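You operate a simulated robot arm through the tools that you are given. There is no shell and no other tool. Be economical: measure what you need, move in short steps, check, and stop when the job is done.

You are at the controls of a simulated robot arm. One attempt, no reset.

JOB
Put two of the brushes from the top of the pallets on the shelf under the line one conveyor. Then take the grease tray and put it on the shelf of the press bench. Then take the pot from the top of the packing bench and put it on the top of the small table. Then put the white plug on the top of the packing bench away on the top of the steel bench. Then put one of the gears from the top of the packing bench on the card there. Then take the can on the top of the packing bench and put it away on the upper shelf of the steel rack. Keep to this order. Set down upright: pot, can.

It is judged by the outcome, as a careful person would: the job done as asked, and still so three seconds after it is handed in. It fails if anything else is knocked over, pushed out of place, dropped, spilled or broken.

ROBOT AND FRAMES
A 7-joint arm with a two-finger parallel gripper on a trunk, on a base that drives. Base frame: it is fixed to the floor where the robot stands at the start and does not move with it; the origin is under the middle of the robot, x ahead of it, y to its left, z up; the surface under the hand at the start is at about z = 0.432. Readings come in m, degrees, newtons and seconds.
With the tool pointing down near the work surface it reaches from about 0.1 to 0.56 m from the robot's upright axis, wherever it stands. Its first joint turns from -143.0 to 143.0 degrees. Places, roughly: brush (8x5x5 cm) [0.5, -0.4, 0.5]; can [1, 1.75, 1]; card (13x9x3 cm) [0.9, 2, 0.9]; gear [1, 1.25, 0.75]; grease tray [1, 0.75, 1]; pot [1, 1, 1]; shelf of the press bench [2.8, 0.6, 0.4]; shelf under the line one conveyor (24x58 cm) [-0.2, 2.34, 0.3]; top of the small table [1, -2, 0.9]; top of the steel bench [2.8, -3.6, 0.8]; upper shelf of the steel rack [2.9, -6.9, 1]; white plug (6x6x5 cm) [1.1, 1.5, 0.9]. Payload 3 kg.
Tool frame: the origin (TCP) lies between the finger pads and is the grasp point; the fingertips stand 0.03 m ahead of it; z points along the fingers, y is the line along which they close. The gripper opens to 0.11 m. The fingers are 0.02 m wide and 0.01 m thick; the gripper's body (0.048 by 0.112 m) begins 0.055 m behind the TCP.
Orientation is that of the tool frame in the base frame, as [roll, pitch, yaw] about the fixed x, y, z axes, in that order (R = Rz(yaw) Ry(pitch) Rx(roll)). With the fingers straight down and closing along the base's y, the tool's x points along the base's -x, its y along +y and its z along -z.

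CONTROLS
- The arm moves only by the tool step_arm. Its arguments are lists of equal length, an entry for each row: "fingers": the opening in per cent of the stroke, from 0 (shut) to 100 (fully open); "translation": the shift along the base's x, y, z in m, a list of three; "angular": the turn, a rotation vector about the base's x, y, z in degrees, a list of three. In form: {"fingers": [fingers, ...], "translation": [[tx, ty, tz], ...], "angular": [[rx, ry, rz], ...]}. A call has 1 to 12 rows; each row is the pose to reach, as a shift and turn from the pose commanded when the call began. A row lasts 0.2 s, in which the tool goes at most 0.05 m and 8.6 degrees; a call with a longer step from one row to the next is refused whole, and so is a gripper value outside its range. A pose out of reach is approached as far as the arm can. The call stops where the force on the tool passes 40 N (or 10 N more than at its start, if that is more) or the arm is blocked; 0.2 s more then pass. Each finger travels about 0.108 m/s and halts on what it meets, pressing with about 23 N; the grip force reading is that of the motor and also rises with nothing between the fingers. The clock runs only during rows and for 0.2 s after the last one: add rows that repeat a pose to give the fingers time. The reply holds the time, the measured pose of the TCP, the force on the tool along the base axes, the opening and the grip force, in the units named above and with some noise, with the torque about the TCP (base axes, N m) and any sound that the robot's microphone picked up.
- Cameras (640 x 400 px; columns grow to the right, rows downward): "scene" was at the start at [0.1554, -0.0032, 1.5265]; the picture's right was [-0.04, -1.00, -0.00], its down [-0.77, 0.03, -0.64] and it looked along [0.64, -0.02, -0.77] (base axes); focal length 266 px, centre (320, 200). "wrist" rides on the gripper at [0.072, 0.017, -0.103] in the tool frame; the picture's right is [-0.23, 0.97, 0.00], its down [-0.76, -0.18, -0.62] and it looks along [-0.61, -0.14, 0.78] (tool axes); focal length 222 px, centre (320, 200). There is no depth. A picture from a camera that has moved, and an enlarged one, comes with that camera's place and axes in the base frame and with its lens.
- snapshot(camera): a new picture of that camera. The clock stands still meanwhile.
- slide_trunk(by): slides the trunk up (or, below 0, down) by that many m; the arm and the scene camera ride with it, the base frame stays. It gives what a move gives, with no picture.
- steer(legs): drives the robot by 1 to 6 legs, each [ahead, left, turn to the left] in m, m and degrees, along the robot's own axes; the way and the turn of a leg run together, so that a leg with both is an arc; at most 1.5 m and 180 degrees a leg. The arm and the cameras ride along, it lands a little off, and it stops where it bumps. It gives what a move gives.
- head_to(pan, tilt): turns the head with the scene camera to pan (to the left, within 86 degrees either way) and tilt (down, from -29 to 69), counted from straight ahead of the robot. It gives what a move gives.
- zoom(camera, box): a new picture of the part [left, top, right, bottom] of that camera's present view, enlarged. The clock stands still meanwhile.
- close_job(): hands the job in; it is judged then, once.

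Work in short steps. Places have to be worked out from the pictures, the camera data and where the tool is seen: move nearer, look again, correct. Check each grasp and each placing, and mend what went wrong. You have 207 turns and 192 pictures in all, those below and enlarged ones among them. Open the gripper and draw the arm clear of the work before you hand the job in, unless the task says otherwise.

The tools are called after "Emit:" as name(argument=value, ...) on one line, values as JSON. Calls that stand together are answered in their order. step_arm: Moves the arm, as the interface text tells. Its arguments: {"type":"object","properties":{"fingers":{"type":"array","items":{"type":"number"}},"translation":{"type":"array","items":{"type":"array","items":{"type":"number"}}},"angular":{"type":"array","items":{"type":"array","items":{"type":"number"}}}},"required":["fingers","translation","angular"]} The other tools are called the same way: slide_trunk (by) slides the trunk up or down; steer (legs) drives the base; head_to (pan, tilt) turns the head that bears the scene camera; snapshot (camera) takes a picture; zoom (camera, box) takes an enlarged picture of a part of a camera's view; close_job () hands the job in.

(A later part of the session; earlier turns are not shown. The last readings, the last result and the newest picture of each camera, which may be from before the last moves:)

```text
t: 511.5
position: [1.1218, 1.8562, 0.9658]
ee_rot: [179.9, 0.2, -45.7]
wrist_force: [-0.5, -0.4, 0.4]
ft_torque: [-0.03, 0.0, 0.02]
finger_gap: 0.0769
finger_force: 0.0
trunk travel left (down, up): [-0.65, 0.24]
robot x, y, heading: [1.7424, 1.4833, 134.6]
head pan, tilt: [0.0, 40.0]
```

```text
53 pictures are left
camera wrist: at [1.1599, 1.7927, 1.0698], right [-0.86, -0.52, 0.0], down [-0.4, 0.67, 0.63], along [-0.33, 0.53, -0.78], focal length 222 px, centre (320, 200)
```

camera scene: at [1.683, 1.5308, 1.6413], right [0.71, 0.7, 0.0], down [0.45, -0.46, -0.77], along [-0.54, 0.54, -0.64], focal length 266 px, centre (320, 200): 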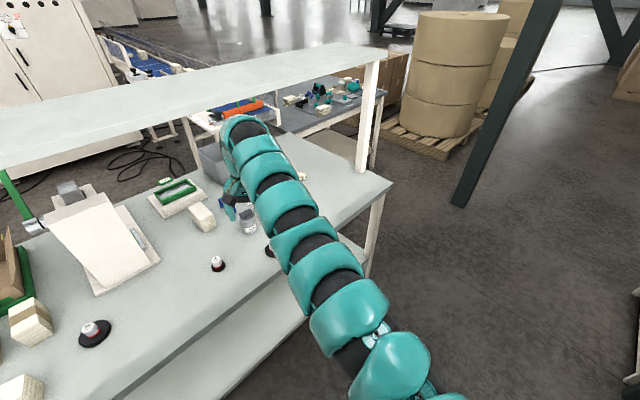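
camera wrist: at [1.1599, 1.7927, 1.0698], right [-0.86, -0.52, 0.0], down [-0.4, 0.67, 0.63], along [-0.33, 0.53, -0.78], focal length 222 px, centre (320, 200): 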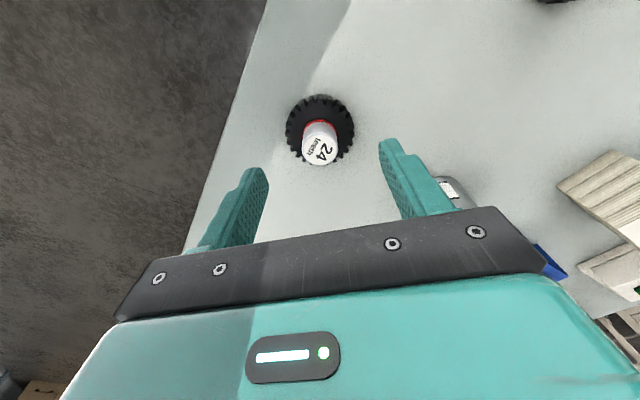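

Centred. I descend to 0.911, close on the hub, and lift.

Emit:
step_arm(fingers=[70, 70, 70, 0, 0, 0, 0, 0], translation=[[-0.002, 0.002, -0.025], [-0.002, 0.002, -0.045], [-0.002, 0.002, -0.055], [-0.002, 0.002, -0.055], [-0.002, 0.002, -0.055], [-0.002, 0.002, -0.055], [-0.002, 0.002, -0.03], [-0.002, 0.002, 0.01]], angular=[[0, 0, 0], [0, 0, 0], [0, 0, 0], [0, 0, 0], [0, 0, 0], [0, 0, 0], [0, 0, 0], [0, 0, 0]])

Emit:
snapshot(camera="wrist")

```text
t: 513.3
position: [1.1199, 1.8527, 0.9785]
ee_rot: [179.9, 0.1, -45.7]
wrist_force: [-0.3, 0.0, -1.2]
ft_torque: [0.01, -0.01, -0.03]
finger_gap: 0.0281
finger_force: 22.6
trunk travel left (down, up): [-0.65, 0.24]
robot x, y, heading: [1.747, 1.482, 135.1]
head pan, tilt: [0.0, 40.0]
```

```text
52 pictures are left
camera wrist: at [1.158, 1.7895, 1.0823], right [-0.86, -0.52, 0.0], down [-0.4, 0.67, 0.63], along [-0.33, 0.53, -0.78], focal length 222 px, centre (320, 200)
```

wrist: 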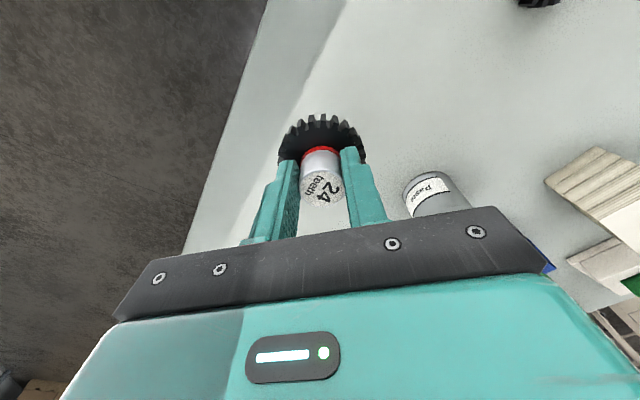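

Gear held. The can is labelled "Paper". I move the base +0.13 in y to find the card with the wrist camera.

Emit:
steer(legs=[[0.09, -0.094, 0]])

Emit:
snapshot(camera="wrist")

Emit:
snapshot(camera="scene")

```text
t: 514.6
position: [1.1227, 1.9862, 0.9775]
ee_rot: [179.9, 0.2, -45.8]
wrist_force: [0.2, 0.8, -1.5]
ft_torque: [-0.07, 0.0, 0.03]
finger_gap: 0.0283
finger_force: 23.2
trunk travel left (down, up): [-0.65, 0.24]
robot x, y, heading: [1.7485, 1.6123, 134.5]
head pan, tilt: [0.0, 40.0]
```

```text
51 pictures are left
camera wrist: at [1.1613, 1.9227, 1.0807], right [-0.86, -0.52, 0.0], down [-0.4, 0.67, 0.62], along [-0.32, 0.53, -0.78], focal length 222 px, centre (320, 200)
```

wrist: 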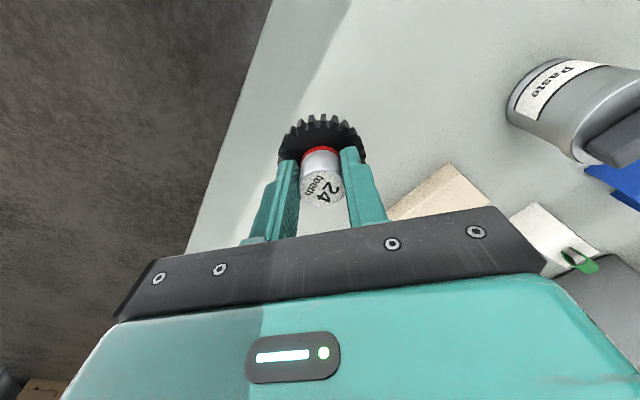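

```text
50 pictures are left
camera scene: at [1.6313, 1.7331, 1.5411], right [0.71, 0.7, 0.0], down [0.45, -0.46, -0.77], along [-0.54, 0.54, -0.64], focal length 266 px, centre (320, 200)
```

scene: 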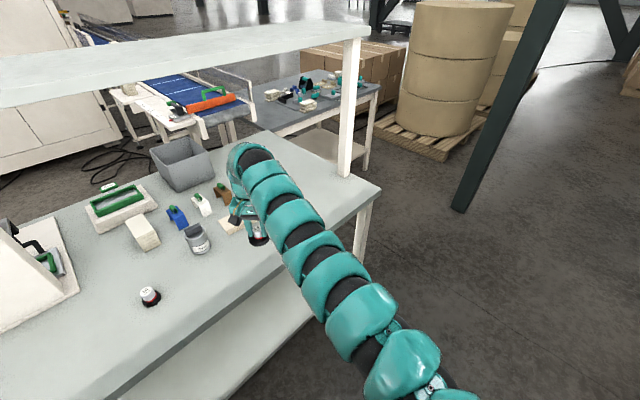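

The card is at x 0.885–0.973, y 1.955–2.085 with its lip at the far end; the can is at (0.967, 1.87). I move the base by (−0.12, +0.16), then bring the hand over the card with the arm.

Emit:
steer(legs=[[0.198, -0.027, 0]])

Emit:
step_arm(fingers=[0, 0, 0, 0], translation=[[-0.015, -0.04, 0], [-0.035, -0.08, 0], [-0.055, -0.11, 0], [-0.07, -0.13, 0]], angular=[[0, 0, 0], [0, 0, 0], [0, 0, 0], [0, 0, 0]])

Emit:
snapshot(camera="wrist")

Emit:
snapshot(camera="scene")

```text
t: 516.2
position: [0.9998, 2.1478, 0.978]
ee_rot: [180.0, 0.1, -45.8]
wrist_force: [-0.6, 0.2, -1.2]
ft_torque: [-0.02, 0.0, 0.02]
finger_gap: 0.0282
finger_force: 23.4
trunk travel left (down, up): [-0.65, 0.24]
robot x, y, heading: [1.6283, 1.7736, 134.9]
head pan, tilt: [0.0, 40.0]
```

```text
t: 517.2
position: [0.9817, 2.006, 0.9891]
ee_rot: [-180.0, 0.4, -45.6]
wrist_force: [-0.1, -0.7, -0.6]
ft_torque: [-0.03, 0.0, 0.03]
finger_gap: 0.0282
finger_force: 23.3
out of reach, approached as far as the arm can: row 2, 3, 4
trunk travel left (down, up): [-0.65, 0.24]
robot x, y, heading: [1.6307, 1.7736, 134.6]
head pan, tilt: [0.0, 40.0]
```

```text
49 pictures are left
camera wrist: at [1.0193, 1.943, 1.0924], right [-0.86, -0.52, 0.0], down [-0.4, 0.67, 0.63], along [-0.32, 0.54, -0.78], focal length 222 px, centre (320, 200)
```

wrist: 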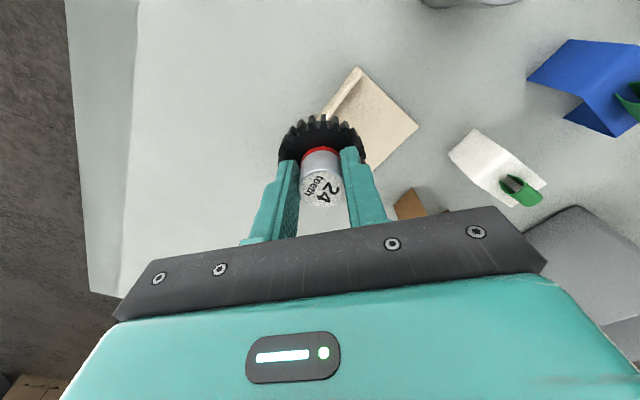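

```text
48 pictures are left
camera scene: at [1.5104, 1.8899, 1.5416], right [0.71, 0.71, 0.0], down [0.45, -0.45, -0.77], along [-0.54, 0.54, -0.64], focal length 266 px, centre (320, 200)
```

scene: 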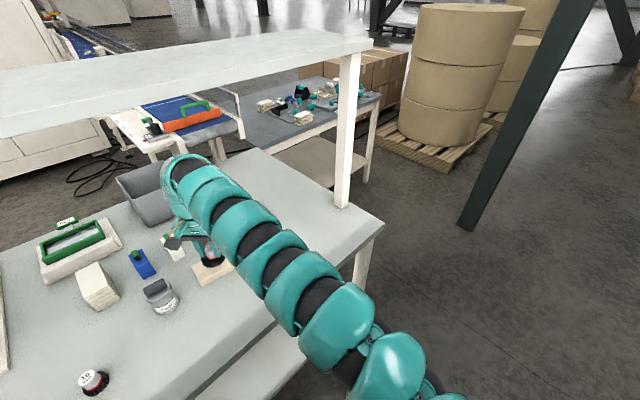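

The reach depends on tool yaw (≈100° relative to the arm gives the most). I rotate −47° and move to (0.93, 2.035), over the flat of the card.

Emit:
step_arm(fingers=[0, 0, 0, 0, 0, 0, 0], translation=[[0, 0.005, 0], [0, 0.012, 0], [0, 0.02, 0], [-0.01, 0.028, 0], [-0.025, 0.03, 0], [-0.04, 0.03, 0], [-0.052, 0.03, 0]], angular=[[0, 0, -8], [0, 0, -16], [0, 0, -24], [0, 0, -32], [0, 0, -40], [0, 0, -47], [0, 0, -47]])

Emit:
snapshot(camera="wrist")

```text
t: 518.8
position: [0.9782, 2.0102, 0.9863]
ee_rot: [179.9, 0.1, -92.9]
wrist_force: [-0.5, 0.4, -0.7]
ft_torque: [-0.03, 0.05, 0.01]
finger_gap: 0.0282
finger_force: 22.9
out of reach, approached as far as the arm can: row 4, 5, 6, 7
trunk travel left (down, up): [-0.65, 0.24]
robot x, y, heading: [1.6254, 1.7755, 134.6]
head pan, tilt: [0.0, 40.0]
```

```text
47 pictures are left
camera wrist: at [0.9581, 1.9391, 1.0894], right [-0.96, 0.27, 0.0], down [0.22, 0.75, 0.62], along [0.17, 0.6, -0.78], focal length 222 px, centre (320, 200)
```

wrist: 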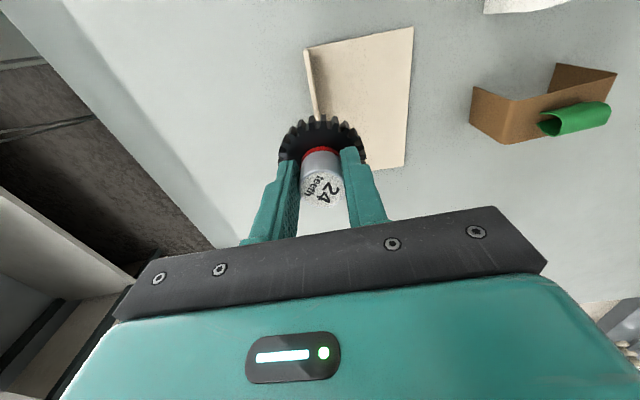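

Fitting the reach limits, the arm's shoulder sits ahead and to the right of the base centre, so turning the base left helps. I back off 0.2 m, turn +25°, then bring the hand round.

Emit:
steer(legs=[[-0.14, -0.142, 0], [0, 0, 25]])

Emit:
step_arm(fingers=[0, 0, 0, 0, 0, 0, 0], translation=[[0, 0.045, 0], [0, 0.09, 0], [0, 0.135, 0], [0, 0.18, 0], [0, 0.225, 0], [-0.01, 0.27, 0], [-0.013, 0.315, 0]], angular=[[0, 0, -4], [0, 0, -8], [0, 0, -12], [0, 0, -16], [0, 0, -20], [0, 0, -25], [0, 0, -25]])

```text
t: 521.7
position: [1.1406, 1.7095, 0.9847]
ee_rot: [179.9, 0.2, -67.3]
wrist_force: [0.0, 0.2, -0.4]
ft_torque: [-0.01, -0.01, 0.01]
finger_gap: 0.0286
finger_force: 22.8
trunk travel left (down, up): [-0.65, 0.24]
robot x, y, heading: [1.829, 1.7763, 160.1]
head pan, tilt: [0.0, 40.0]
```

```text
t: 523.3
position: [1.1258, 2.0267, 0.9836]
ee_rot: [180.0, 0.0, -92.4]
wrist_force: [-0.1, 0.0, -1.1]
ft_torque: [0.01, 0.0, 0.04]
finger_gap: 0.0282
finger_force: 23.2
trunk travel left (down, up): [-0.65, 0.24]
robot x, y, heading: [1.8285, 1.7753, 160.4]
head pan, tilt: [0.0, 40.0]
```

Works. I move the base −0.195 in x to put the gear over the card.

Emit:
steer(legs=[[0.184, 0.066, 0]])

Emit:
snapshot(camera="wrist")

```text
t: 524.9
position: [0.9245, 2.0247, 0.9827]
ee_rot: [180.0, 0.1, -91.9]
wrist_force: [0.3, -0.1, -1.6]
ft_torque: [0.02, -0.01, 0.0]
finger_gap: 0.0282
finger_force: 22.9
trunk travel left (down, up): [-0.65, 0.24]
robot x, y, heading: [1.6274, 1.7791, 160.5]
head pan, tilt: [0.0, 40.0]
```

```text
46 pictures are left
camera wrist: at [0.9048, 1.9515, 1.0868], right [-0.97, 0.26, 0.0], down [0.2, 0.75, 0.63], along [0.16, 0.6, -0.78], focal length 222 px, centre (320, 200)
```

wrist: 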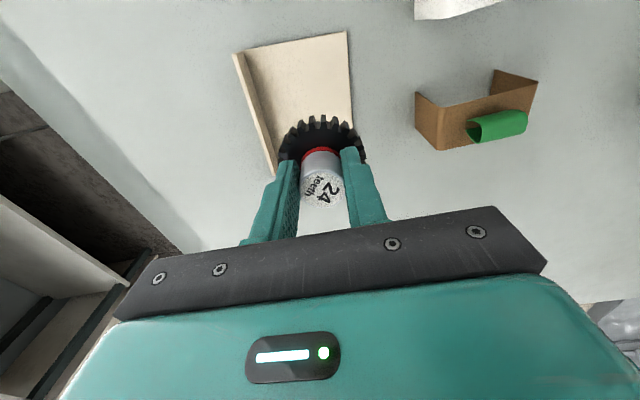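

The gear is centred over the flat of the card. I lower to contact.

Emit:
step_arm(fingers=[0, 0, 0, 0, 0, 0, 0, 0, 0, 0], translation=[[0, 0, -0.025], [0, 0, -0.045], [0, 0, -0.055], [0, 0, -0.059], [0, 0, -0.062], [0, 0, -0.065], [0, 0, -0.068], [0, 0, -0.071], [0, 0, -0.074], [0, 0, -0.074]], angular=[[0, 0, 0], [0, 0, 0], [0, 0, 0], [0, 0, 0], [0, 0, 0], [0, 0, 0], [0, 0, 0], [0, 0, 0], [0, 0, 0], [0, 0, 0]])

Emit:
snapshot(camera="wrist")

```text
t: 527.1
position: [0.9271, 2.0229, 0.9121]
ee_rot: [179.6, 0.1, -92.0]
wrist_force: [-7.9, 2.2, 20.8]
ft_torque: [0.2, 0.1, 0.04]
finger_gap: 0.0289
finger_force: 23.1
trunk travel left (down, up): [-0.65, 0.24]
robot x, y, heading: [1.6275, 1.7796, 160.6]
head pan, tilt: [0.0, 40.0]
```

```text
45 pictures are left
camera wrist: at [0.9069, 1.9513, 1.016], right [-0.97, 0.26, 0.01], down [0.21, 0.75, 0.62], along [0.16, 0.6, -0.78], focal length 222 px, centre (320, 200)
```

wrist: 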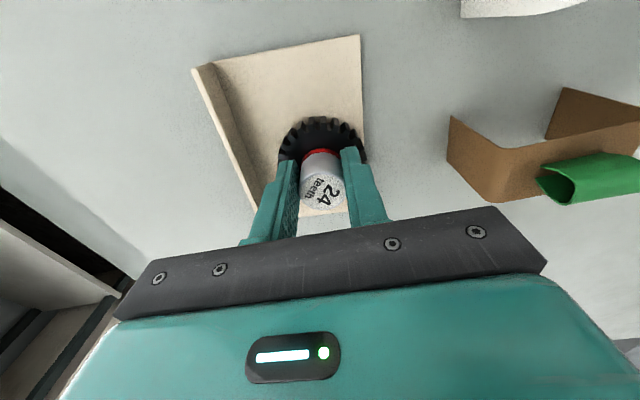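

The gear touches the card but sits close to its −x edge. I lift 5 mm, shift +10 mm in x, set down, and release.

Emit:
step_arm(fingers=[0, 0, 0, 0, 0], translation=[[0, 0, 0.006], [0.006, 0, 0.008], [0.011, 0, 0.008], [0.011, 0, 0.003], [0.011, 0, 0.001]], angular=[[0, 0, 0], [0, 0, 0], [0, 0, 0], [0, 0, 0], [0, 0, 0]])

Emit:
step_arm(fingers=[40, 60, 60, 60, 60, 60], translation=[[0, 0, 0], [0, 0, 0], [0, 0, 0.02], [0, 0, 0.05], [0, 0, 0.08], [0, 0, 0.08]], angular=[[0, 0, 0], [0, 0, 0], [0, 0, 0], [0, 0, 0], [0, 0, 0], [0, 0, 0]])

Emit:
snapshot(camera="wrist")

```text
t: 528.3
position: [0.9368, 2.0235, 0.9128]
ee_rot: [179.8, 0.2, -92.1]
wrist_force: [0.4, 0.7, 1.1]
ft_torque: [0.03, -0.03, 0.01]
finger_gap: 0.0282
finger_force: 23.3
trunk travel left (down, up): [-0.65, 0.24]
robot x, y, heading: [1.6267, 1.7773, 160.7]
head pan, tilt: [0.0, 40.0]
```

```text
t: 529.7
position: [0.9384, 2.0238, 0.9922]
ee_rot: [-180.0, 0.1, -92.1]
wrist_force: [0.8, -0.1, -0.2]
ft_torque: [0.0, 0.04, 0.0]
finger_gap: 0.0657
finger_force: 0.1
trunk travel left (down, up): [-0.65, 0.24]
robot x, y, heading: [1.6272, 1.7787, 160.6]
head pan, tilt: [0.0, 40.0]
```

```text
44 pictures are left
camera wrist: at [0.918, 1.9507, 1.0953], right [-0.97, 0.26, 0.0], down [0.2, 0.75, 0.63], along [0.16, 0.6, -0.78], focal length 222 px, centre (320, 200)
```

wrist: 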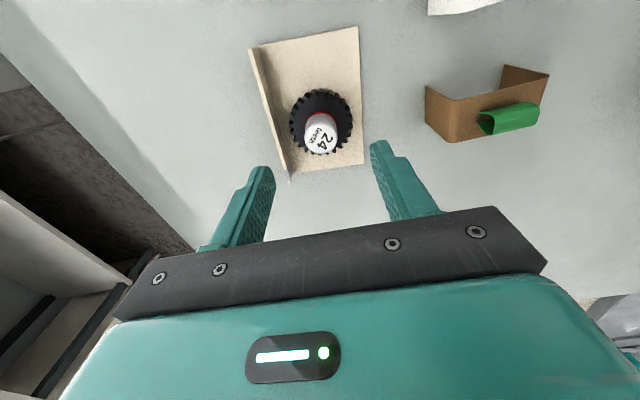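

The gear rests on the card. Last is the can at ≈(0.967, 1.87). I back off and turn the tool for a side grasp as with the pot, approaching along −x.

Emit:
steer(legs=[[-0.2075, -0.073, 0]])

Emit:
step_arm(fingers=[100, 100, 100, 100, 100, 100, 100, 100, 100, 100, 100], translation=[[0, 0, 0.005], [0, -0.01, 0.01], [0, -0.02, 0.015], [0, -0.03, 0.02], [0, -0.04, 0.02], [0, -0.05, 0.02], [0, -0.06, 0.02], [0, -0.07, 0.02], [0, -0.08, 0.02], [0, -0.09, 0.02], [0, -0.1, 0.02]], angular=[[0, 0, 8.4], [0, 0, 16.8], [0, 0, 25.2], [0, 0, 33.6], [0, 0, 42], [0, 0, 50.4], [0, 0, 58.8], [0, 0, 67.2], [0, 0, 75.6], [0, 0, 84], [0, 0, 92]])

Emit:
step_arm(fingers=[100, 100, 100, 100, 100, 100, 100, 100], translation=[[0, 0, 0], [0, 0, 0], [0, 0, 0], [0, 0, 0], [0, 0, 0], [0, 0, 0], [0, 0, 0], [0, 0, 0]], angular=[[0, 7, 0], [0, 14, 0], [0, 21, 0], [0, 28, 0], [0, 35, 0], [0, 42, 0], [0, 49, 0], [0, 55, 0]])

Emit:
snapshot(camera="scene")

Emit:
snapshot(camera="wrist")

```text
t: 531.3
position: [1.1559, 2.0274, 0.9928]
ee_rot: [180.0, 0.2, -92.4]
wrist_force: [-0.1, 0.1, -0.5]
ft_torque: [0.01, 0.03, 0.02]
finger_gap: 0.0663
finger_force: 0.1
trunk travel left (down, up): [-0.65, 0.24]
robot x, y, heading: [1.844, 1.7762, 159.9]
head pan, tilt: [0.0, 40.0]
```

```text
t: 533.7
position: [1.1552, 1.9266, 1.0129]
ee_rot: [179.9, 0.1, -0.2]
wrist_force: [0.3, -0.4, -0.1]
ft_torque: [0.0, 0.01, -0.02]
finger_gap: 0.11
finger_force: 0.0
trunk travel left (down, up): [-0.65, 0.24]
robot x, y, heading: [1.8454, 1.7804, 160.4]
head pan, tilt: [0.0, 40.0]
```

```text
t: 535.5
position: [1.1571, 1.9288, 1.0101]
ee_rot: [179.5, 55.3, -0.7]
wrist_force: [-0.3, 0.9, 0.3]
ft_torque: [0.04, -0.01, 0.04]
finger_gap: 0.1101
finger_force: 0.1
trunk travel left (down, up): [-0.65, 0.24]
robot x, y, heading: [1.8456, 1.7809, 160.2]
head pan, tilt: [0.0, 40.0]
```

```text
43 pictures are left
camera scene: at [1.6883, 1.8342, 1.5413], right [0.34, 0.94, 0.0], down [0.6, -0.22, -0.77], along [-0.72, 0.26, -0.64], focal length 266 px, centre (320, 200)
```

scene: 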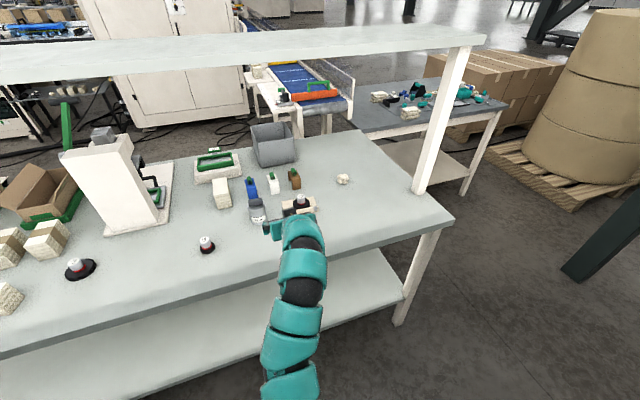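

```text
42 pictures are left
camera wrist: at [1.2819, 1.9108, 1.0113], right [-0.13, -0.97, 0.19], down [0.08, 0.18, 0.98], along [-0.99, 0.15, 0.05], focal length 222 px, centre (320, 200)
```

wrist: 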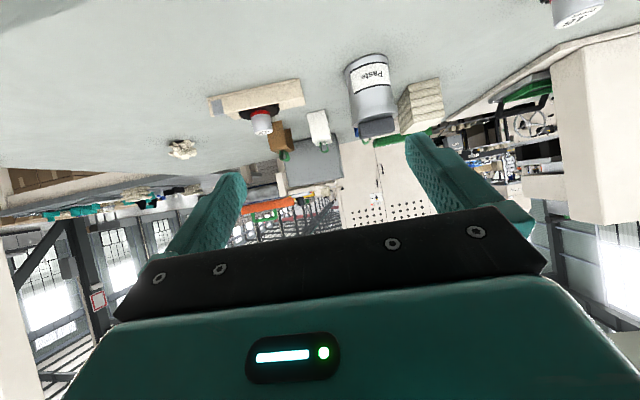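

Emit:
zoom(camera="wrist", box=[310, 40, 430, 150])

```text
3.64 times, centred on (370, 95) of wrist
camera zoom: at [1.2819, 1.9108, 1.0113], right [-0.13, -0.97, 0.19], down [0.08, 0.18, 0.98], along [-0.99, 0.15, 0.05], focal length 808 px, centre (138, 582)
```

zoom: 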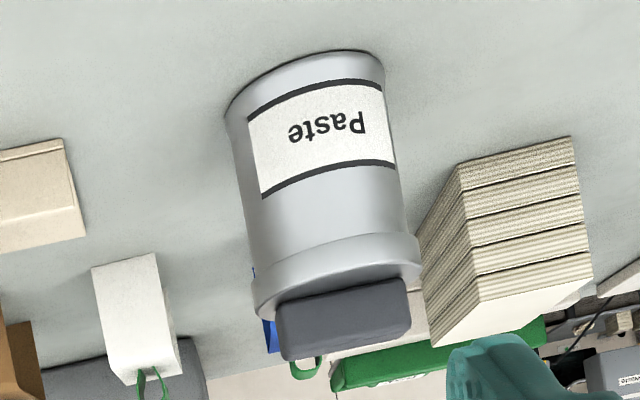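

The can has a wider rim at z≈0.92–0.94 and a handle on top, so I grip the body at ≈0.905. I set the tilt to 50°, lower to TCP 0.915 and align in y.

Emit:
step_arm(fingers=[100, 100], translation=[[0, -0.02, 0], [0, -0.03, 0]], angular=[[0, -3, 0], [0, -5, 0.7]])

Emit:
slide_trunk(by=-0.093)

Emit:
steer(legs=[[0.093, 0.068, 0]])

Emit:
snapshot(camera="wrist")

```text
t: 536.1
position: [1.1559, 1.8982, 1.0105]
ee_rot: [179.5, 49.9, 0.3]
wrist_force: [0.1, -0.2, -0.2]
ft_torque: [0.01, 0.03, -0.01]
finger_gap: 0.1101
finger_force: 0.1
trunk travel left (down, up): [-0.65, 0.24]
robot x, y, heading: [1.8463, 1.7742, 160.2]
head pan, tilt: [0.0, 40.0]
```

```text
t: 537.4
position: [1.1562, 1.8983, 0.9192]
ee_rot: [179.5, 50.2, 0.3]
wrist_force: [0.2, -0.5, 0.2]
ft_torque: [0.0, 0.01, -0.01]
finger_gap: 0.1102
finger_force: 0.2
trunk travel left (down, up): [-0.557, 0.333]
robot x, y, heading: [1.842, 1.7785, 159.9]
head pan, tilt: [0.0, 40.0]
```

```text
t: 538.6
position: [1.0448, 1.8662, 0.9175]
ee_rot: [179.5, 50.1, 0.2]
wrist_force: [-0.6, 0.5, 0.3]
ft_torque: [0.0, 0.02, 0.02]
finger_gap: 0.11
finger_force: 0.0
trunk travel left (down, up): [-0.557, 0.333]
robot x, y, heading: [1.7348, 1.7493, 160.3]
head pan, tilt: [0.0, 40.0]
```

```text
40 pictures are left
camera wrist: at [1.1705, 1.8505, 0.9283], right [-0.14, -0.97, 0.18], down [-0.01, 0.18, 0.98], along [-0.99, 0.13, -0.04], focal length 222 px, centre (320, 200)
```

wrist: 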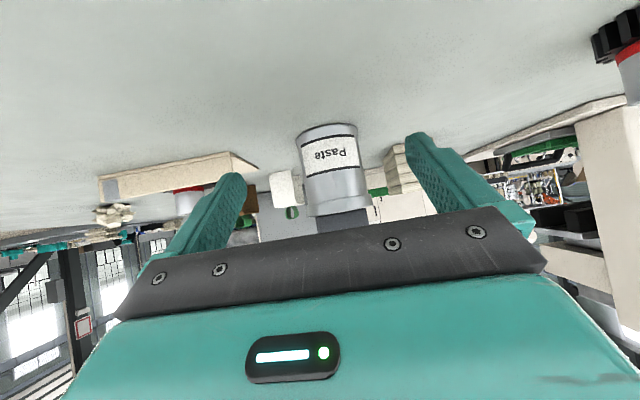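

Can axis ≈(0.959, 1.86). I shift −6 mm in y and slide in 70 mm.

Emit:
step_arm(fingers=[100, 100, 100, 100], translation=[[-0.01, -0.006, 0], [-0.035, -0.006, -0.001], [-0.055, -0.006, -0.002], [-0.07, -0.006, -0.002]], angular=[[0, 0, 0], [0, 0, 0], [0, 0, 0], [0, 0, 0]])

Emit:
snapshot(camera="wrist")

Emit:
zoom(camera="scene", box=[190, 150, 350, 270])

```text
t: 539.6
position: [0.9736, 1.8602, 0.9148]
ee_rot: [179.5, 50.1, 0.3]
wrist_force: [-1.2, -0.2, -0.1]
ft_torque: [0.01, 0.0, 0.01]
finger_gap: 0.1098
finger_force: 0.0
trunk travel left (down, up): [-0.557, 0.333]
robot x, y, heading: [1.7334, 1.746, 160.2]
head pan, tilt: [0.0, 40.0]
```

```text
39 pictures are left
camera wrist: at [1.0996, 1.8451, 0.9266], right [-0.14, -0.97, 0.18], down [-0.01, 0.18, 0.98], along [-0.99, 0.13, -0.04], focal length 222 px, centre (320, 200)
```

wrist: 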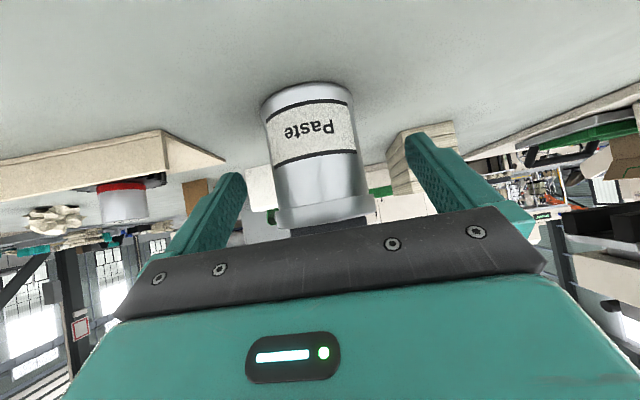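

```text
3.33 times, centred on (270, 210) of scene
camera zoom: at [1.578, 1.8028, 1.4482], right [0.34, 0.94, 0.0], down [0.6, -0.22, -0.77], along [-0.72, 0.26, -0.64], focal length 887 px, centre (487, 167)
```

zoom: 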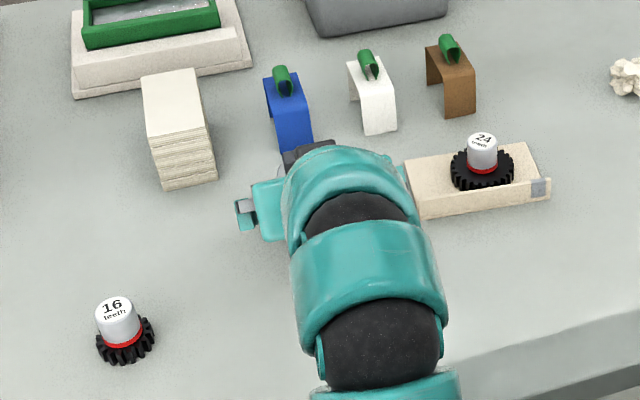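

The can is between the pads. I close gently and lift 4 cm.

Emit:
step_arm(fingers=[0, 0, 0, 0], translation=[[0, 0, 0], [0, 0, 0], [0, 0, 0], [0, 0, 0]], angular=[[0, 0, 0], [0, 0, 0], [0, 0, 0], [0, 0, 0]])

Emit:
step_arm(fingers=[0, 0, 0], translation=[[0, 0, 0.01], [0, 0, 0.03], [0, 0, 0.045]], angular=[[0, 0, 0], [0, 0, 0], [0, 0, 0]])

Emit:
snapshot(camera="wrist")

```text
t: 540.6
position: [0.9739, 1.861, 0.9163]
ee_rot: [179.6, 50.0, 0.2]
wrist_force: [0.1, 0.4, 0.2]
ft_torque: [0.01, -0.02, 0.01]
finger_gap: 0.0578
finger_force: 23.2
trunk travel left (down, up): [-0.557, 0.333]
robot x, y, heading: [1.7372, 1.7487, 160.1]
head pan, tilt: [0.0, 40.0]
heard: snap
```

```text
t: 541.4
position: [0.9744, 1.8622, 0.9605]
ee_rot: [179.5, 50.2, 0.1]
wrist_force: [0.1, 0.3, -1.0]
ft_torque: [0.01, -0.01, 0.0]
finger_gap: 0.0578
finger_force: 23.4
trunk travel left (down, up): [-0.557, 0.333]
robot x, y, heading: [1.7391, 1.7474, 160.0]
head pan, tilt: [0.0, 40.0]
```

```text
37 pictures are left
camera wrist: at [1.0998, 1.8458, 0.9713], right [-0.14, -0.97, 0.18], down [-0.01, 0.18, 0.98], along [-0.99, 0.13, -0.04], focal length 222 px, centre (320, 200)
```

wrist: 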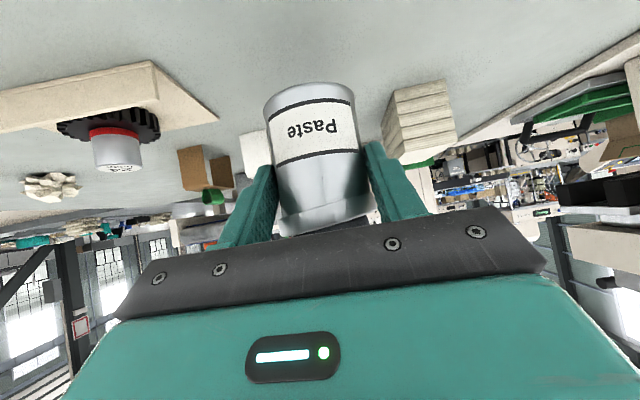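

Another snap. I check whether the lid is still seated on the can.

Emit:
zoom(camera="wrist", box=[230, 70, 410, 240])

Emit:
zoom(camera="scene", box=[190, 140, 350, 260])

```text
2.35 times, centred on (320, 155) of wrist
camera zoom: at [1.0998, 1.8458, 0.9713], right [-0.14, -0.97, 0.18], down [-0.01, 0.18, 0.98], along [-0.99, 0.13, -0.04], focal length 523 px, centre (320, 306)
```

zoom: 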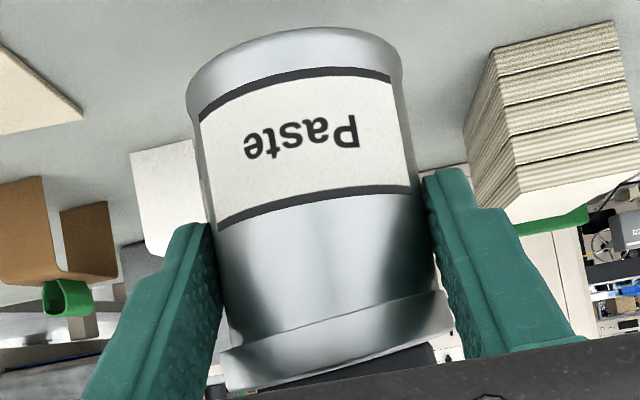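

```text
3.33 times, centred on (270, 200) of scene
camera zoom: at [1.5782, 1.8028, 1.4483], right [0.34, 0.94, 0.0], down [0.6, -0.22, -0.77], along [-0.72, 0.26, -0.64], focal length 887 px, centre (487, 200)
```

zoom: 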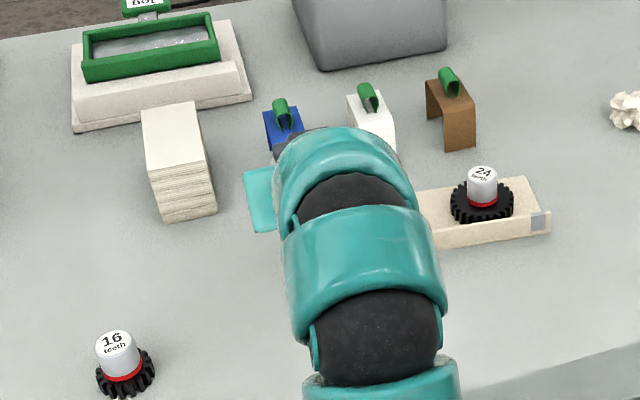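

The fingers may be pressing the lid's rim. I set the can back down, release, and regrip lower.

Emit:
step_arm(fingers=[0, 0, 0, 0, 0], translation=[[0, 0, -0.02], [0, 0, -0.036], [0, 0, -0.041], [0, 0, -0.045], [0, 0, -0.047]], angular=[[0, 0, 0], [0, 0, 0], [0, 0, 0], [0, 0, 0], [0, 0, 0]])

Emit:
step_arm(fingers=[50, 80, 100, 100, 100, 100], translation=[[0, 0, 0.001], [0, 0, 0.001], [0, 0, 0.001], [0.02, 0, 0.001], [0.05, 0, 0.001], [0.075, 0, 0.001]], angular=[[0, 0, 0], [0, 0, 0], [0, 0, 0], [0, 0, 0], [0, 0, 0], [0, 0, 0]])

Emit:
zoom(camera="wrist", box=[260, 80, 420, 240])

```text
t: 542.6
position: [0.9752, 1.8601, 0.9162]
ee_rot: [179.6, 50.4, 0.2]
wrist_force: [-1.7, 0.7, 9.7]
ft_torque: [0.27, 0.23, 0.05]
finger_gap: 0.0575
finger_force: 22.7
trunk travel left (down, up): [-0.557, 0.333]
robot x, y, heading: [1.7351, 1.7477, 160.1]
head pan, tilt: [0.0, 40.0]
```

```text
t: 544.0
position: [1.0504, 1.8621, 0.9165]
ee_rot: [179.4, 50.1, 0.1]
wrist_force: [0.2, -0.2, -0.8]
ft_torque: [0.02, 0.07, -0.01]
finger_gap: 0.1103
finger_force: 0.0
trunk travel left (down, up): [-0.557, 0.333]
robot x, y, heading: [1.7374, 1.7507, 160.2]
head pan, tilt: [0.0, 40.0]
```

```text
2.50 times, centred on (340, 160) of wrist
camera zoom: at [1.1766, 1.8463, 0.9266], right [-0.14, -0.97, 0.18], down [-0.01, 0.18, 0.98], along [-0.99, 0.13, -0.03], focal length 555 px, centre (270, 300)
```

zoom: 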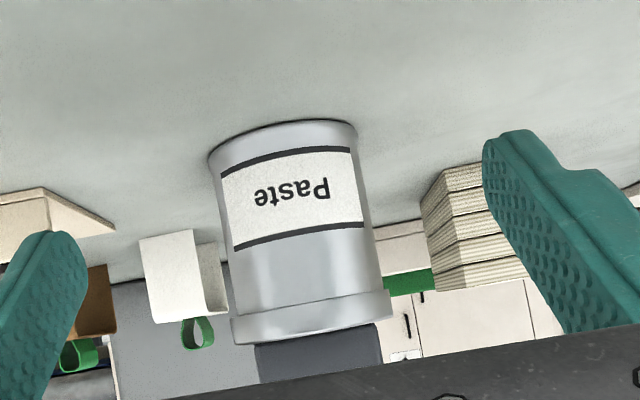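

The can stands intact with its lid on. I regrip lower: tilt 45°, TCP z 0.90.

Emit:
step_arm(fingers=[100, 100, 100, 100, 100], translation=[[0, -0.001, -0.008], [-0.01, -0.002, -0.016], [-0.035, -0.002, -0.016], [-0.06, -0.002, -0.016], [-0.075, -0.002, -0.016]], angular=[[0, -2.5, 0], [0, -5, 0], [0, -5, 0], [0, -5, 0], [0, -5, 0]])

Emit:
step_arm(fingers=[0, 0, 0, 0], translation=[[0, 0, 0], [0, 0, 0], [0, 0, 0], [0, 0, 0]], angular=[[0, 0, 0], [0, 0, 0], [0, 0, 0], [0, 0, 0]])

Emit:
step_arm(fingers=[0, 0, 0], translation=[[0, 0, 0.01], [0, 0, 0.03], [0, 0, 0.05]], angular=[[0, 0, 0], [0, 0, 0], [0, 0, 0]])

Emit:
snapshot(camera="wrist")

```text
t: 545.2
position: [0.9766, 1.8592, 0.897]
ee_rot: [179.4, 45.2, 0.1]
wrist_force: [-0.1, -0.3, 0.6]
ft_torque: [0.0, 0.01, -0.04]
finger_gap: 0.11
finger_force: 0.0
trunk travel left (down, up): [-0.557, 0.333]
robot x, y, heading: [1.7361, 1.7503, 160.2]
head pan, tilt: [0.0, 40.0]
```

```text
t: 546.2
position: [0.9767, 1.8583, 0.8968]
ee_rot: [179.5, 45.2, 0.1]
wrist_force: [0.0, 1.1, 1.6]
ft_torque: [0.07, -0.01, 0.01]
finger_gap: 0.0581
finger_force: 22.6
trunk travel left (down, up): [-0.557, 0.333]
robot x, y, heading: [1.7336, 1.7479, 160.2]
head pan, tilt: [0.0, 40.0]
```

```text
t: 547.0
position: [0.9741, 1.8585, 0.948]
ee_rot: [179.6, 45.2, 0.1]
wrist_force: [0.5, -0.5, -0.2]
ft_torque: [-0.01, -0.01, -0.01]
finger_gap: 0.058
finger_force: 23.1
trunk travel left (down, up): [-0.557, 0.333]
robot x, y, heading: [1.7391, 1.7493, 160.1]
head pan, tilt: [0.0, 40.0]
```

```text
33 pictures are left
camera wrist: at [1.0987, 1.842, 0.9703], right [-0.15, -0.97, 0.17], down [-0.1, 0.18, 0.98], along [-0.98, 0.13, -0.12], focal length 222 px, centre (320, 200)
```

wrist: 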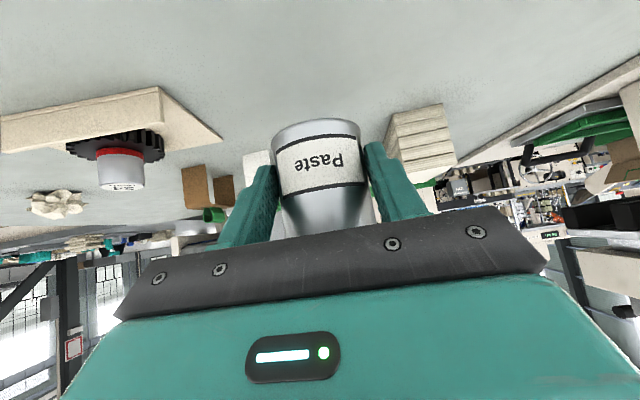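

The can is held low on its body, lid on, no snap. I retract the arm, back off the bench, and drive south along the aisle.

Emit:
step_arm(fingers=[0, 0, 0, 0, 0], translation=[[0.03, 0, 0.01], [0.06, 0, 0.02], [0.1, 0, 0.02], [0.13, 0, 0.02], [0.15, 0, 0.02]], angular=[[0, 0, 0], [0, 0, 0], [0, 0, 0], [0, 0, 0], [0, 0, 0]])

Emit:
steer(legs=[[-0.085, -0.03, 0]])

Emit:
steer(legs=[[-0.34, 0.94, 0], [-0.34, 0.94, 0]])

```text
t: 548.2
position: [1.1272, 1.8588, 0.965]
ee_rot: [179.5, 45.1, 0.1]
wrist_force: [0.1, 0.6, -0.6]
ft_torque: [-0.03, -0.01, 0.01]
finger_gap: 0.0581
finger_force: 22.8
trunk travel left (down, up): [-0.557, 0.333]
robot x, y, heading: [1.7328, 1.7449, 160.3]
head pan, tilt: [0.0, 40.0]
```

```text
t: 549.3
position: [1.2189, 1.8562, 0.9665]
ee_rot: [179.5, 45.2, 0.2]
wrist_force: [-0.3, 0.2, -1.7]
ft_torque: [0.0, -0.01, -0.04]
finger_gap: 0.0579
finger_force: 22.9
trunk travel left (down, up): [-0.557, 0.333]
robot x, y, heading: [1.8246, 1.7457, 160.2]
head pan, tilt: [0.0, 40.0]
```

```text
t: 559.3
position: [1.2632, -0.1694, 0.9648]
ee_rot: [179.5, 45.1, 3.6]
wrist_force: [1.0, 0.0, -1.4]
ft_torque: [-0.02, -0.02, -0.03]
finger_gap: 0.058
finger_force: 22.8
trunk travel left (down, up): [-0.557, 0.333]
robot x, y, heading: [1.8754, -0.2405, 163.3]
head pan, tilt: [0.0, 40.0]
```

I raise the trunk, turn left to face south, and drive down the aisle.

Emit:
slide_trunk(by=0.13)

Emit:
steer(legs=[[0, 0, 106.7], [1.4, -0.08, 0], [1.4, 0, 0]])

Emit:
head_to(pan=15, tilt=20)

Emit:
snapshot(camera="scene")

```text
t: 560.8
position: [1.2631, -0.1678, 1.0964]
ee_rot: [179.5, 45.1, 3.6]
wrist_force: [0.4, 0.4, -1.2]
ft_torque: [-0.01, -0.01, 0.03]
finger_gap: 0.0579
finger_force: 23.3
trunk travel left (down, up): [-0.687, 0.203]
robot x, y, heading: [1.8749, -0.2439, 163.7]
head pan, tilt: [0.0, 40.0]
```

```text
t: 578.9
position: [1.7853, -3.6831, 1.096]
ee_rot: [179.5, 45.2, 106.2]
wrist_force: [0.1, -0.3, -0.6]
ft_torque: [0.01, 0.03, 0.02]
finger_gap: 0.0578
finger_force: 23.1
trunk travel left (down, up): [-0.687, 0.203]
robot x, y, heading: [1.7205, -3.066, -93.4]
head pan, tilt: [0.0, 40.0]
```

```text
t: 579.8
position: [1.7862, -3.683, 1.0965]
ee_rot: [179.5, 45.2, 106.3]
wrist_force: [-0.4, 0.6, -1.2]
ft_torque: [0.02, -0.02, -0.02]
finger_gap: 0.0575
finger_force: 23.1
trunk travel left (down, up): [-0.687, 0.203]
robot x, y, heading: [1.7221, -3.0699, -93.9]
head pan, tilt: [15.0, 20.0]
```

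```text
32 pictures are left
camera scene: at [1.7356, -3.2401, 1.6096], right [-0.98, -0.2, 0.0], down [-0.07, 0.34, -0.94], along [0.18, -0.92, -0.34], focal length 266 px, centre (320, 200)
```

scene: 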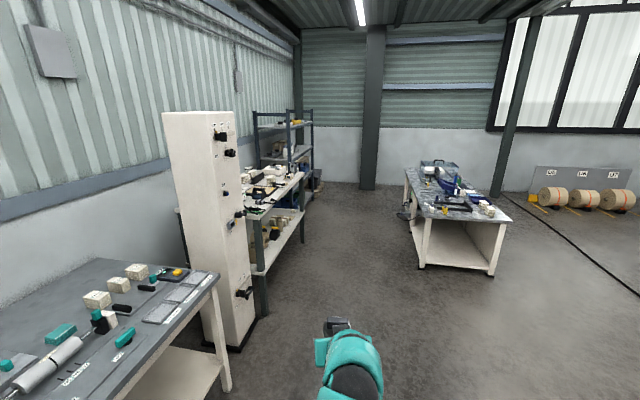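

Emit:
zoom(camera="scene", box=[230, 90, 350, 210])

```text
3.33 times, centred on (290, 150) of scene
camera zoom: at [1.7356, -3.2401, 1.6096], right [-0.98, -0.2, 0.0], down [-0.07, 0.34, -0.94], along [0.18, -0.92, -0.34], focal length 887 px, centre (420, 367)
```

zoom: 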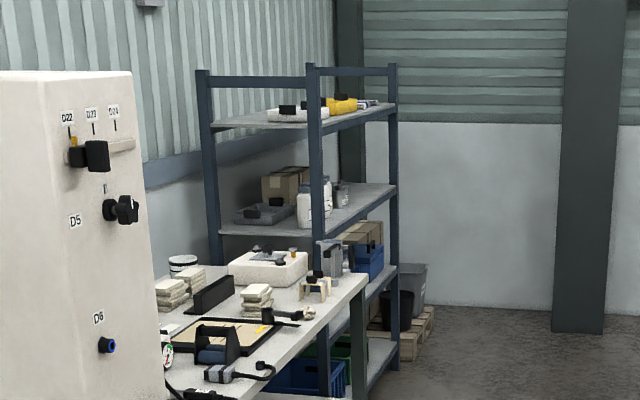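

The rack's shelves are at about z 0.2, 0.55, 0.96 and 1.35; the named "upper shelf" (z≈1) is the one at ≈0.96. I drive on to y≈−6.75 and turn left to face it.

Emit:
steer(legs=[[0, 0, 3.9], [1.3, 0, 0], [1.3, 0, 0]])

Emit:
steer(legs=[[1.1, 0, 1], [0, 0, 90]])

Emit:
head_to(pan=0, tilt=25)

Emit:
snapshot(camera="scene")

```text
t: 592.8
position: [1.7458, -6.2596, 1.0958]
ee_rot: [179.4, 45.1, 107.3]
wrist_force: [-0.1, -0.2, -0.1]
ft_torque: [0.04, 0.03, -0.02]
finger_gap: 0.0575
finger_force: 22.9
trunk travel left (down, up): [-0.687, 0.203]
robot x, y, heading: [1.6733, -5.6444, -92.4]
head pan, tilt: [15.0, 20.0]
```

```text
t: 602.4
position: [2.26, -6.6609, 1.0975]
ee_rot: [179.4, 45.0, -159.1]
wrist_force: [-0.4, 0.1, -1.5]
ft_torque: [-0.03, 0.02, -0.01]
finger_gap: 0.0567
finger_force: 23.2
trunk travel left (down, up): [-0.687, 0.203]
robot x, y, heading: [1.6534, -6.7682, 0.8]
head pan, tilt: [15.0, 20.0]
```

```text
t: 603.1
position: [2.26, -6.6611, 1.096]
ee_rot: [179.5, 45.1, -159.2]
wrist_force: [0.3, 0.1, -0.7]
ft_torque: [0.02, -0.02, 0.0]
finger_gap: 0.0566
finger_force: 22.6
trunk travel left (down, up): [-0.687, 0.203]
robot x, y, heading: [1.6539, -6.7717, 0.7]
head pan, tilt: [0.0, 25.0]
```

```text
30 pictures are left
camera scene: at [1.8221, -6.7693, 1.6016], right [0.02, -1.0, 0.0], down [-0.42, -0.01, -0.91], along [0.91, 0.01, -0.42], focal length 266 px, centre (320, 200)
```

scene: 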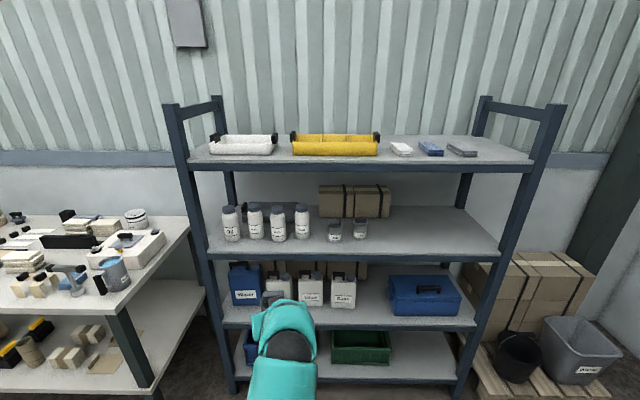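

The second shelf (z≈0.966) has free space on its right half, at about (2.79, −7.15). I strafe right, lower to TCP 1.045, and drive partway in.

Emit:
slide_trunk(by=-0.05)

Emit:
steer(legs=[[0, -0.48, -0.7], [0.25, 0, 0]])

Emit:
snapshot(camera="scene")

```text
t: 604.1
position: [2.2588, -6.6611, 1.0459]
ee_rot: [179.5, 45.1, -159.2]
wrist_force: [-0.3, -0.1, -0.9]
ft_torque: [-0.03, 0.03, -0.02]
finger_gap: 0.0566
finger_force: 23.0
trunk travel left (down, up): [-0.637, 0.253]
robot x, y, heading: [1.6487, -6.7729, 0.7]
head pan, tilt: [0.0, 25.0]
```

```text
t: 608.3
position: [2.516, -7.1475, 1.046]
ee_rot: [179.5, 45.0, -159.6]
wrist_force: [-0.8, -0.4, -1.1]
ft_torque: [0.01, 0.01, 0.03]
finger_gap: 0.056
finger_force: 23.0
trunk travel left (down, up): [-0.637, 0.253]
robot x, y, heading: [1.9029, -7.252, 0.5]
head pan, tilt: [0.0, 25.0]
```

```text
29 pictures are left
camera scene: at [2.0768, -7.2526, 1.5514], right [0.01, -1.0, 0.0], down [-0.42, 0.0, -0.91], along [0.91, 0.01, -0.42], focal length 266 px, centre (320, 200)
```

scene: 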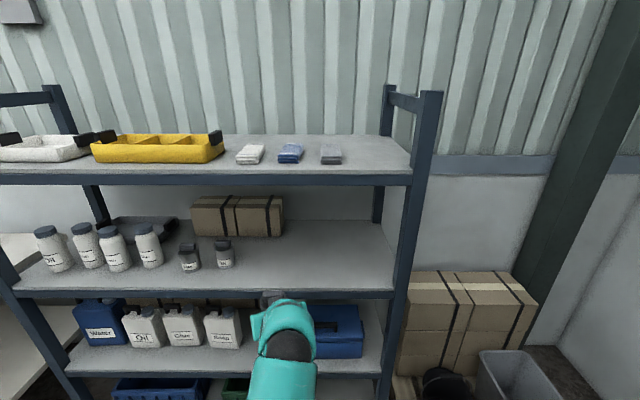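

Emit:
snapshot(camera="wrist")

```text
28 pictures are left
camera wrist: at [2.3922, -7.1765, 1.0678], right [-0.19, 0.97, 0.17], down [0.16, -0.14, 0.98], along [0.97, 0.22, -0.12], focal length 222 px, centre (320, 200)
```

wrist: 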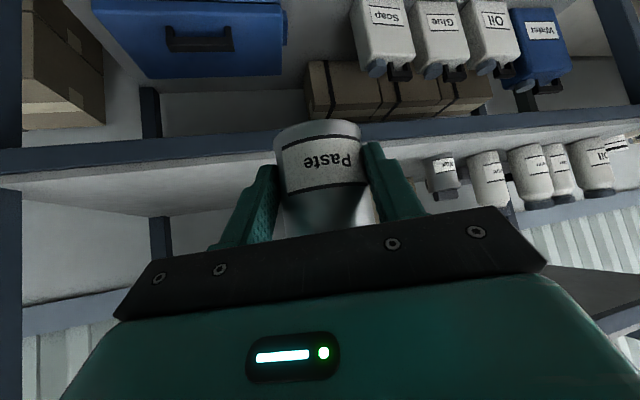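

The can is stable in the grip. I drive 0.26 m forward, over the shelf.

Emit:
steer(legs=[[0.26, 0, 0]])

Emit:
snapshot(camera="wrist")

Emit:
snapshot(camera="scene")

```text
t: 610.2
position: [2.7782, -7.1487, 1.0458]
ee_rot: [179.5, 45.1, -159.9]
wrist_force: [0.1, -0.4, -0.2]
ft_torque: [-0.04, 0.06, 0.0]
finger_gap: 0.0561
finger_force: 23.3
trunk travel left (down, up): [-0.637, 0.253]
robot x, y, heading: [2.17, -7.2524, -0.0]
head pan, tilt: [0.0, 25.0]
```

```text
27 pictures are left
camera wrist: at [2.6555, -7.1769, 1.0678], right [-0.19, 0.97, 0.17], down [0.15, -0.14, 0.98], along [0.97, 0.21, -0.12], focal length 222 px, centre (320, 200)
```

wrist: 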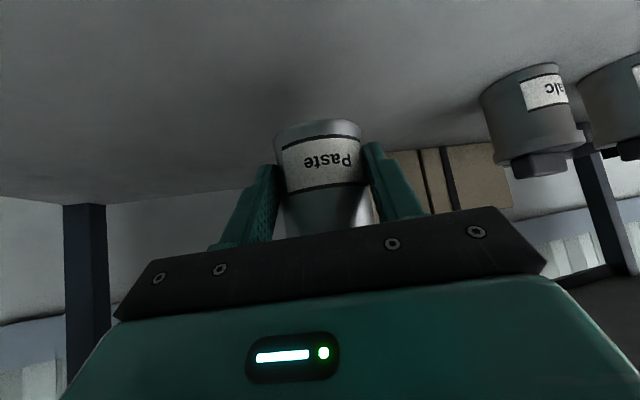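

```text
26 pictures are left
camera scene: at [2.3398, -7.2519, 1.5514], right [0.0, -1.0, 0.0], down [-0.42, 0.0, -0.91], along [0.91, 0.0, -0.42], focal length 266 px, centre (320, 200)
```

scene: 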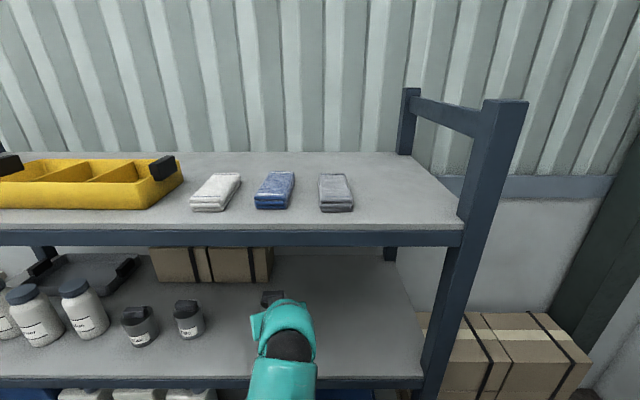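

Similar lidded cans stand on this shelf, which fits "put it away". I lower until light contact.

Emit:
step_arm(fingers=[0, 0, 0, 0, 0, 0, 0, 0, 0, 0], translation=[[0, 0, -0.012], [0, 0, -0.022], [0, 0, -0.029], [0, 0, -0.033], [0, 0, -0.036], [0, 0, -0.039], [0, 0, -0.042], [0, 0, -0.045], [0, 0, -0.048], [0, 0, -0.048]], angular=[[0, 0, 0], [0, 0, 0], [0, 0, 0], [0, 0, 0], [0, 0, 0], [0, 0, 0], [0, 0, 0], [0, 0, 0], [0, 0, 0], [0, 0, 0]])

```text
t: 612.4
position: [2.7773, -7.149, 0.9983]
ee_rot: [179.4, 45.2, -159.9]
wrist_force: [-0.6, 0.4, -0.8]
ft_torque: [-0.02, 0.03, 0.03]
finger_gap: 0.0559
finger_force: 22.6
trunk travel left (down, up): [-0.637, 0.253]
robot x, y, heading: [2.1687, -7.2515, 0.3]
head pan, tilt: [0.0, 25.0]
```

Emit:
step_arm(fingers=[0, 0, 0, 0, 0, 0, 0, 0, 0, 0], translation=[[0, 0, -0.003], [0, 0, -0.006], [0, 0, -0.009], [0, 0, -0.012], [0, 0, -0.015], [0, 0, -0.018], [0, 0, -0.021], [0, 0, -0.024], [0, 0, -0.024], [0, 0, -0.024]], angular=[[0, 0, 0], [0, 0, 0], [0, 0, 0], [0, 0, 0], [0, 0, 0], [0, 0, 0], [0, 0, 0], [0, 0, 0], [0, 0, 0], [0, 0, 0]])

Emit:
snapshot(camera="wrist")

```text
t: 613.5
position: [2.7788, -7.1486, 0.9926]
ee_rot: [179.4, 46.1, -159.9]
wrist_force: [1.1, 1.1, 20.7]
ft_torque: [-0.2, -0.1, 0.0]
finger_gap: 0.0562
finger_force: 23.2
trunk travel left (down, up): [-0.637, 0.253]
robot x, y, heading: [2.1682, -7.2512, 0.1]
head pan, tilt: [0.0, 25.0]
stopped in row 5: the force on the tool passed its limit at 44 N (the readings are from after the stop); the commanded pose is now the measured one
```

```text
25 pictures are left
camera wrist: at [2.6553, -7.1767, 1.0114], right [-0.19, 0.97, 0.17], down [0.14, -0.15, 0.98], along [0.97, 0.21, -0.11], focal length 222 px, centre (320, 200)
```

wrist: 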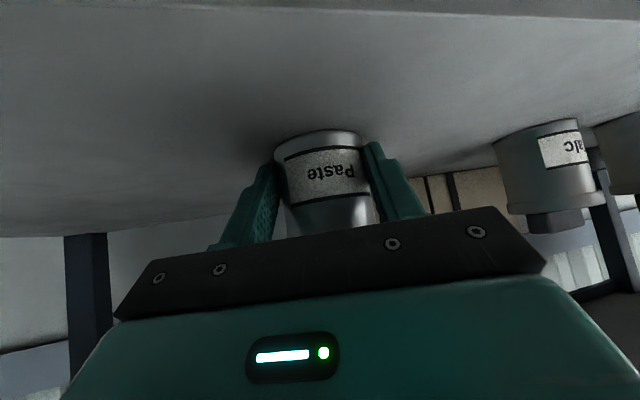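

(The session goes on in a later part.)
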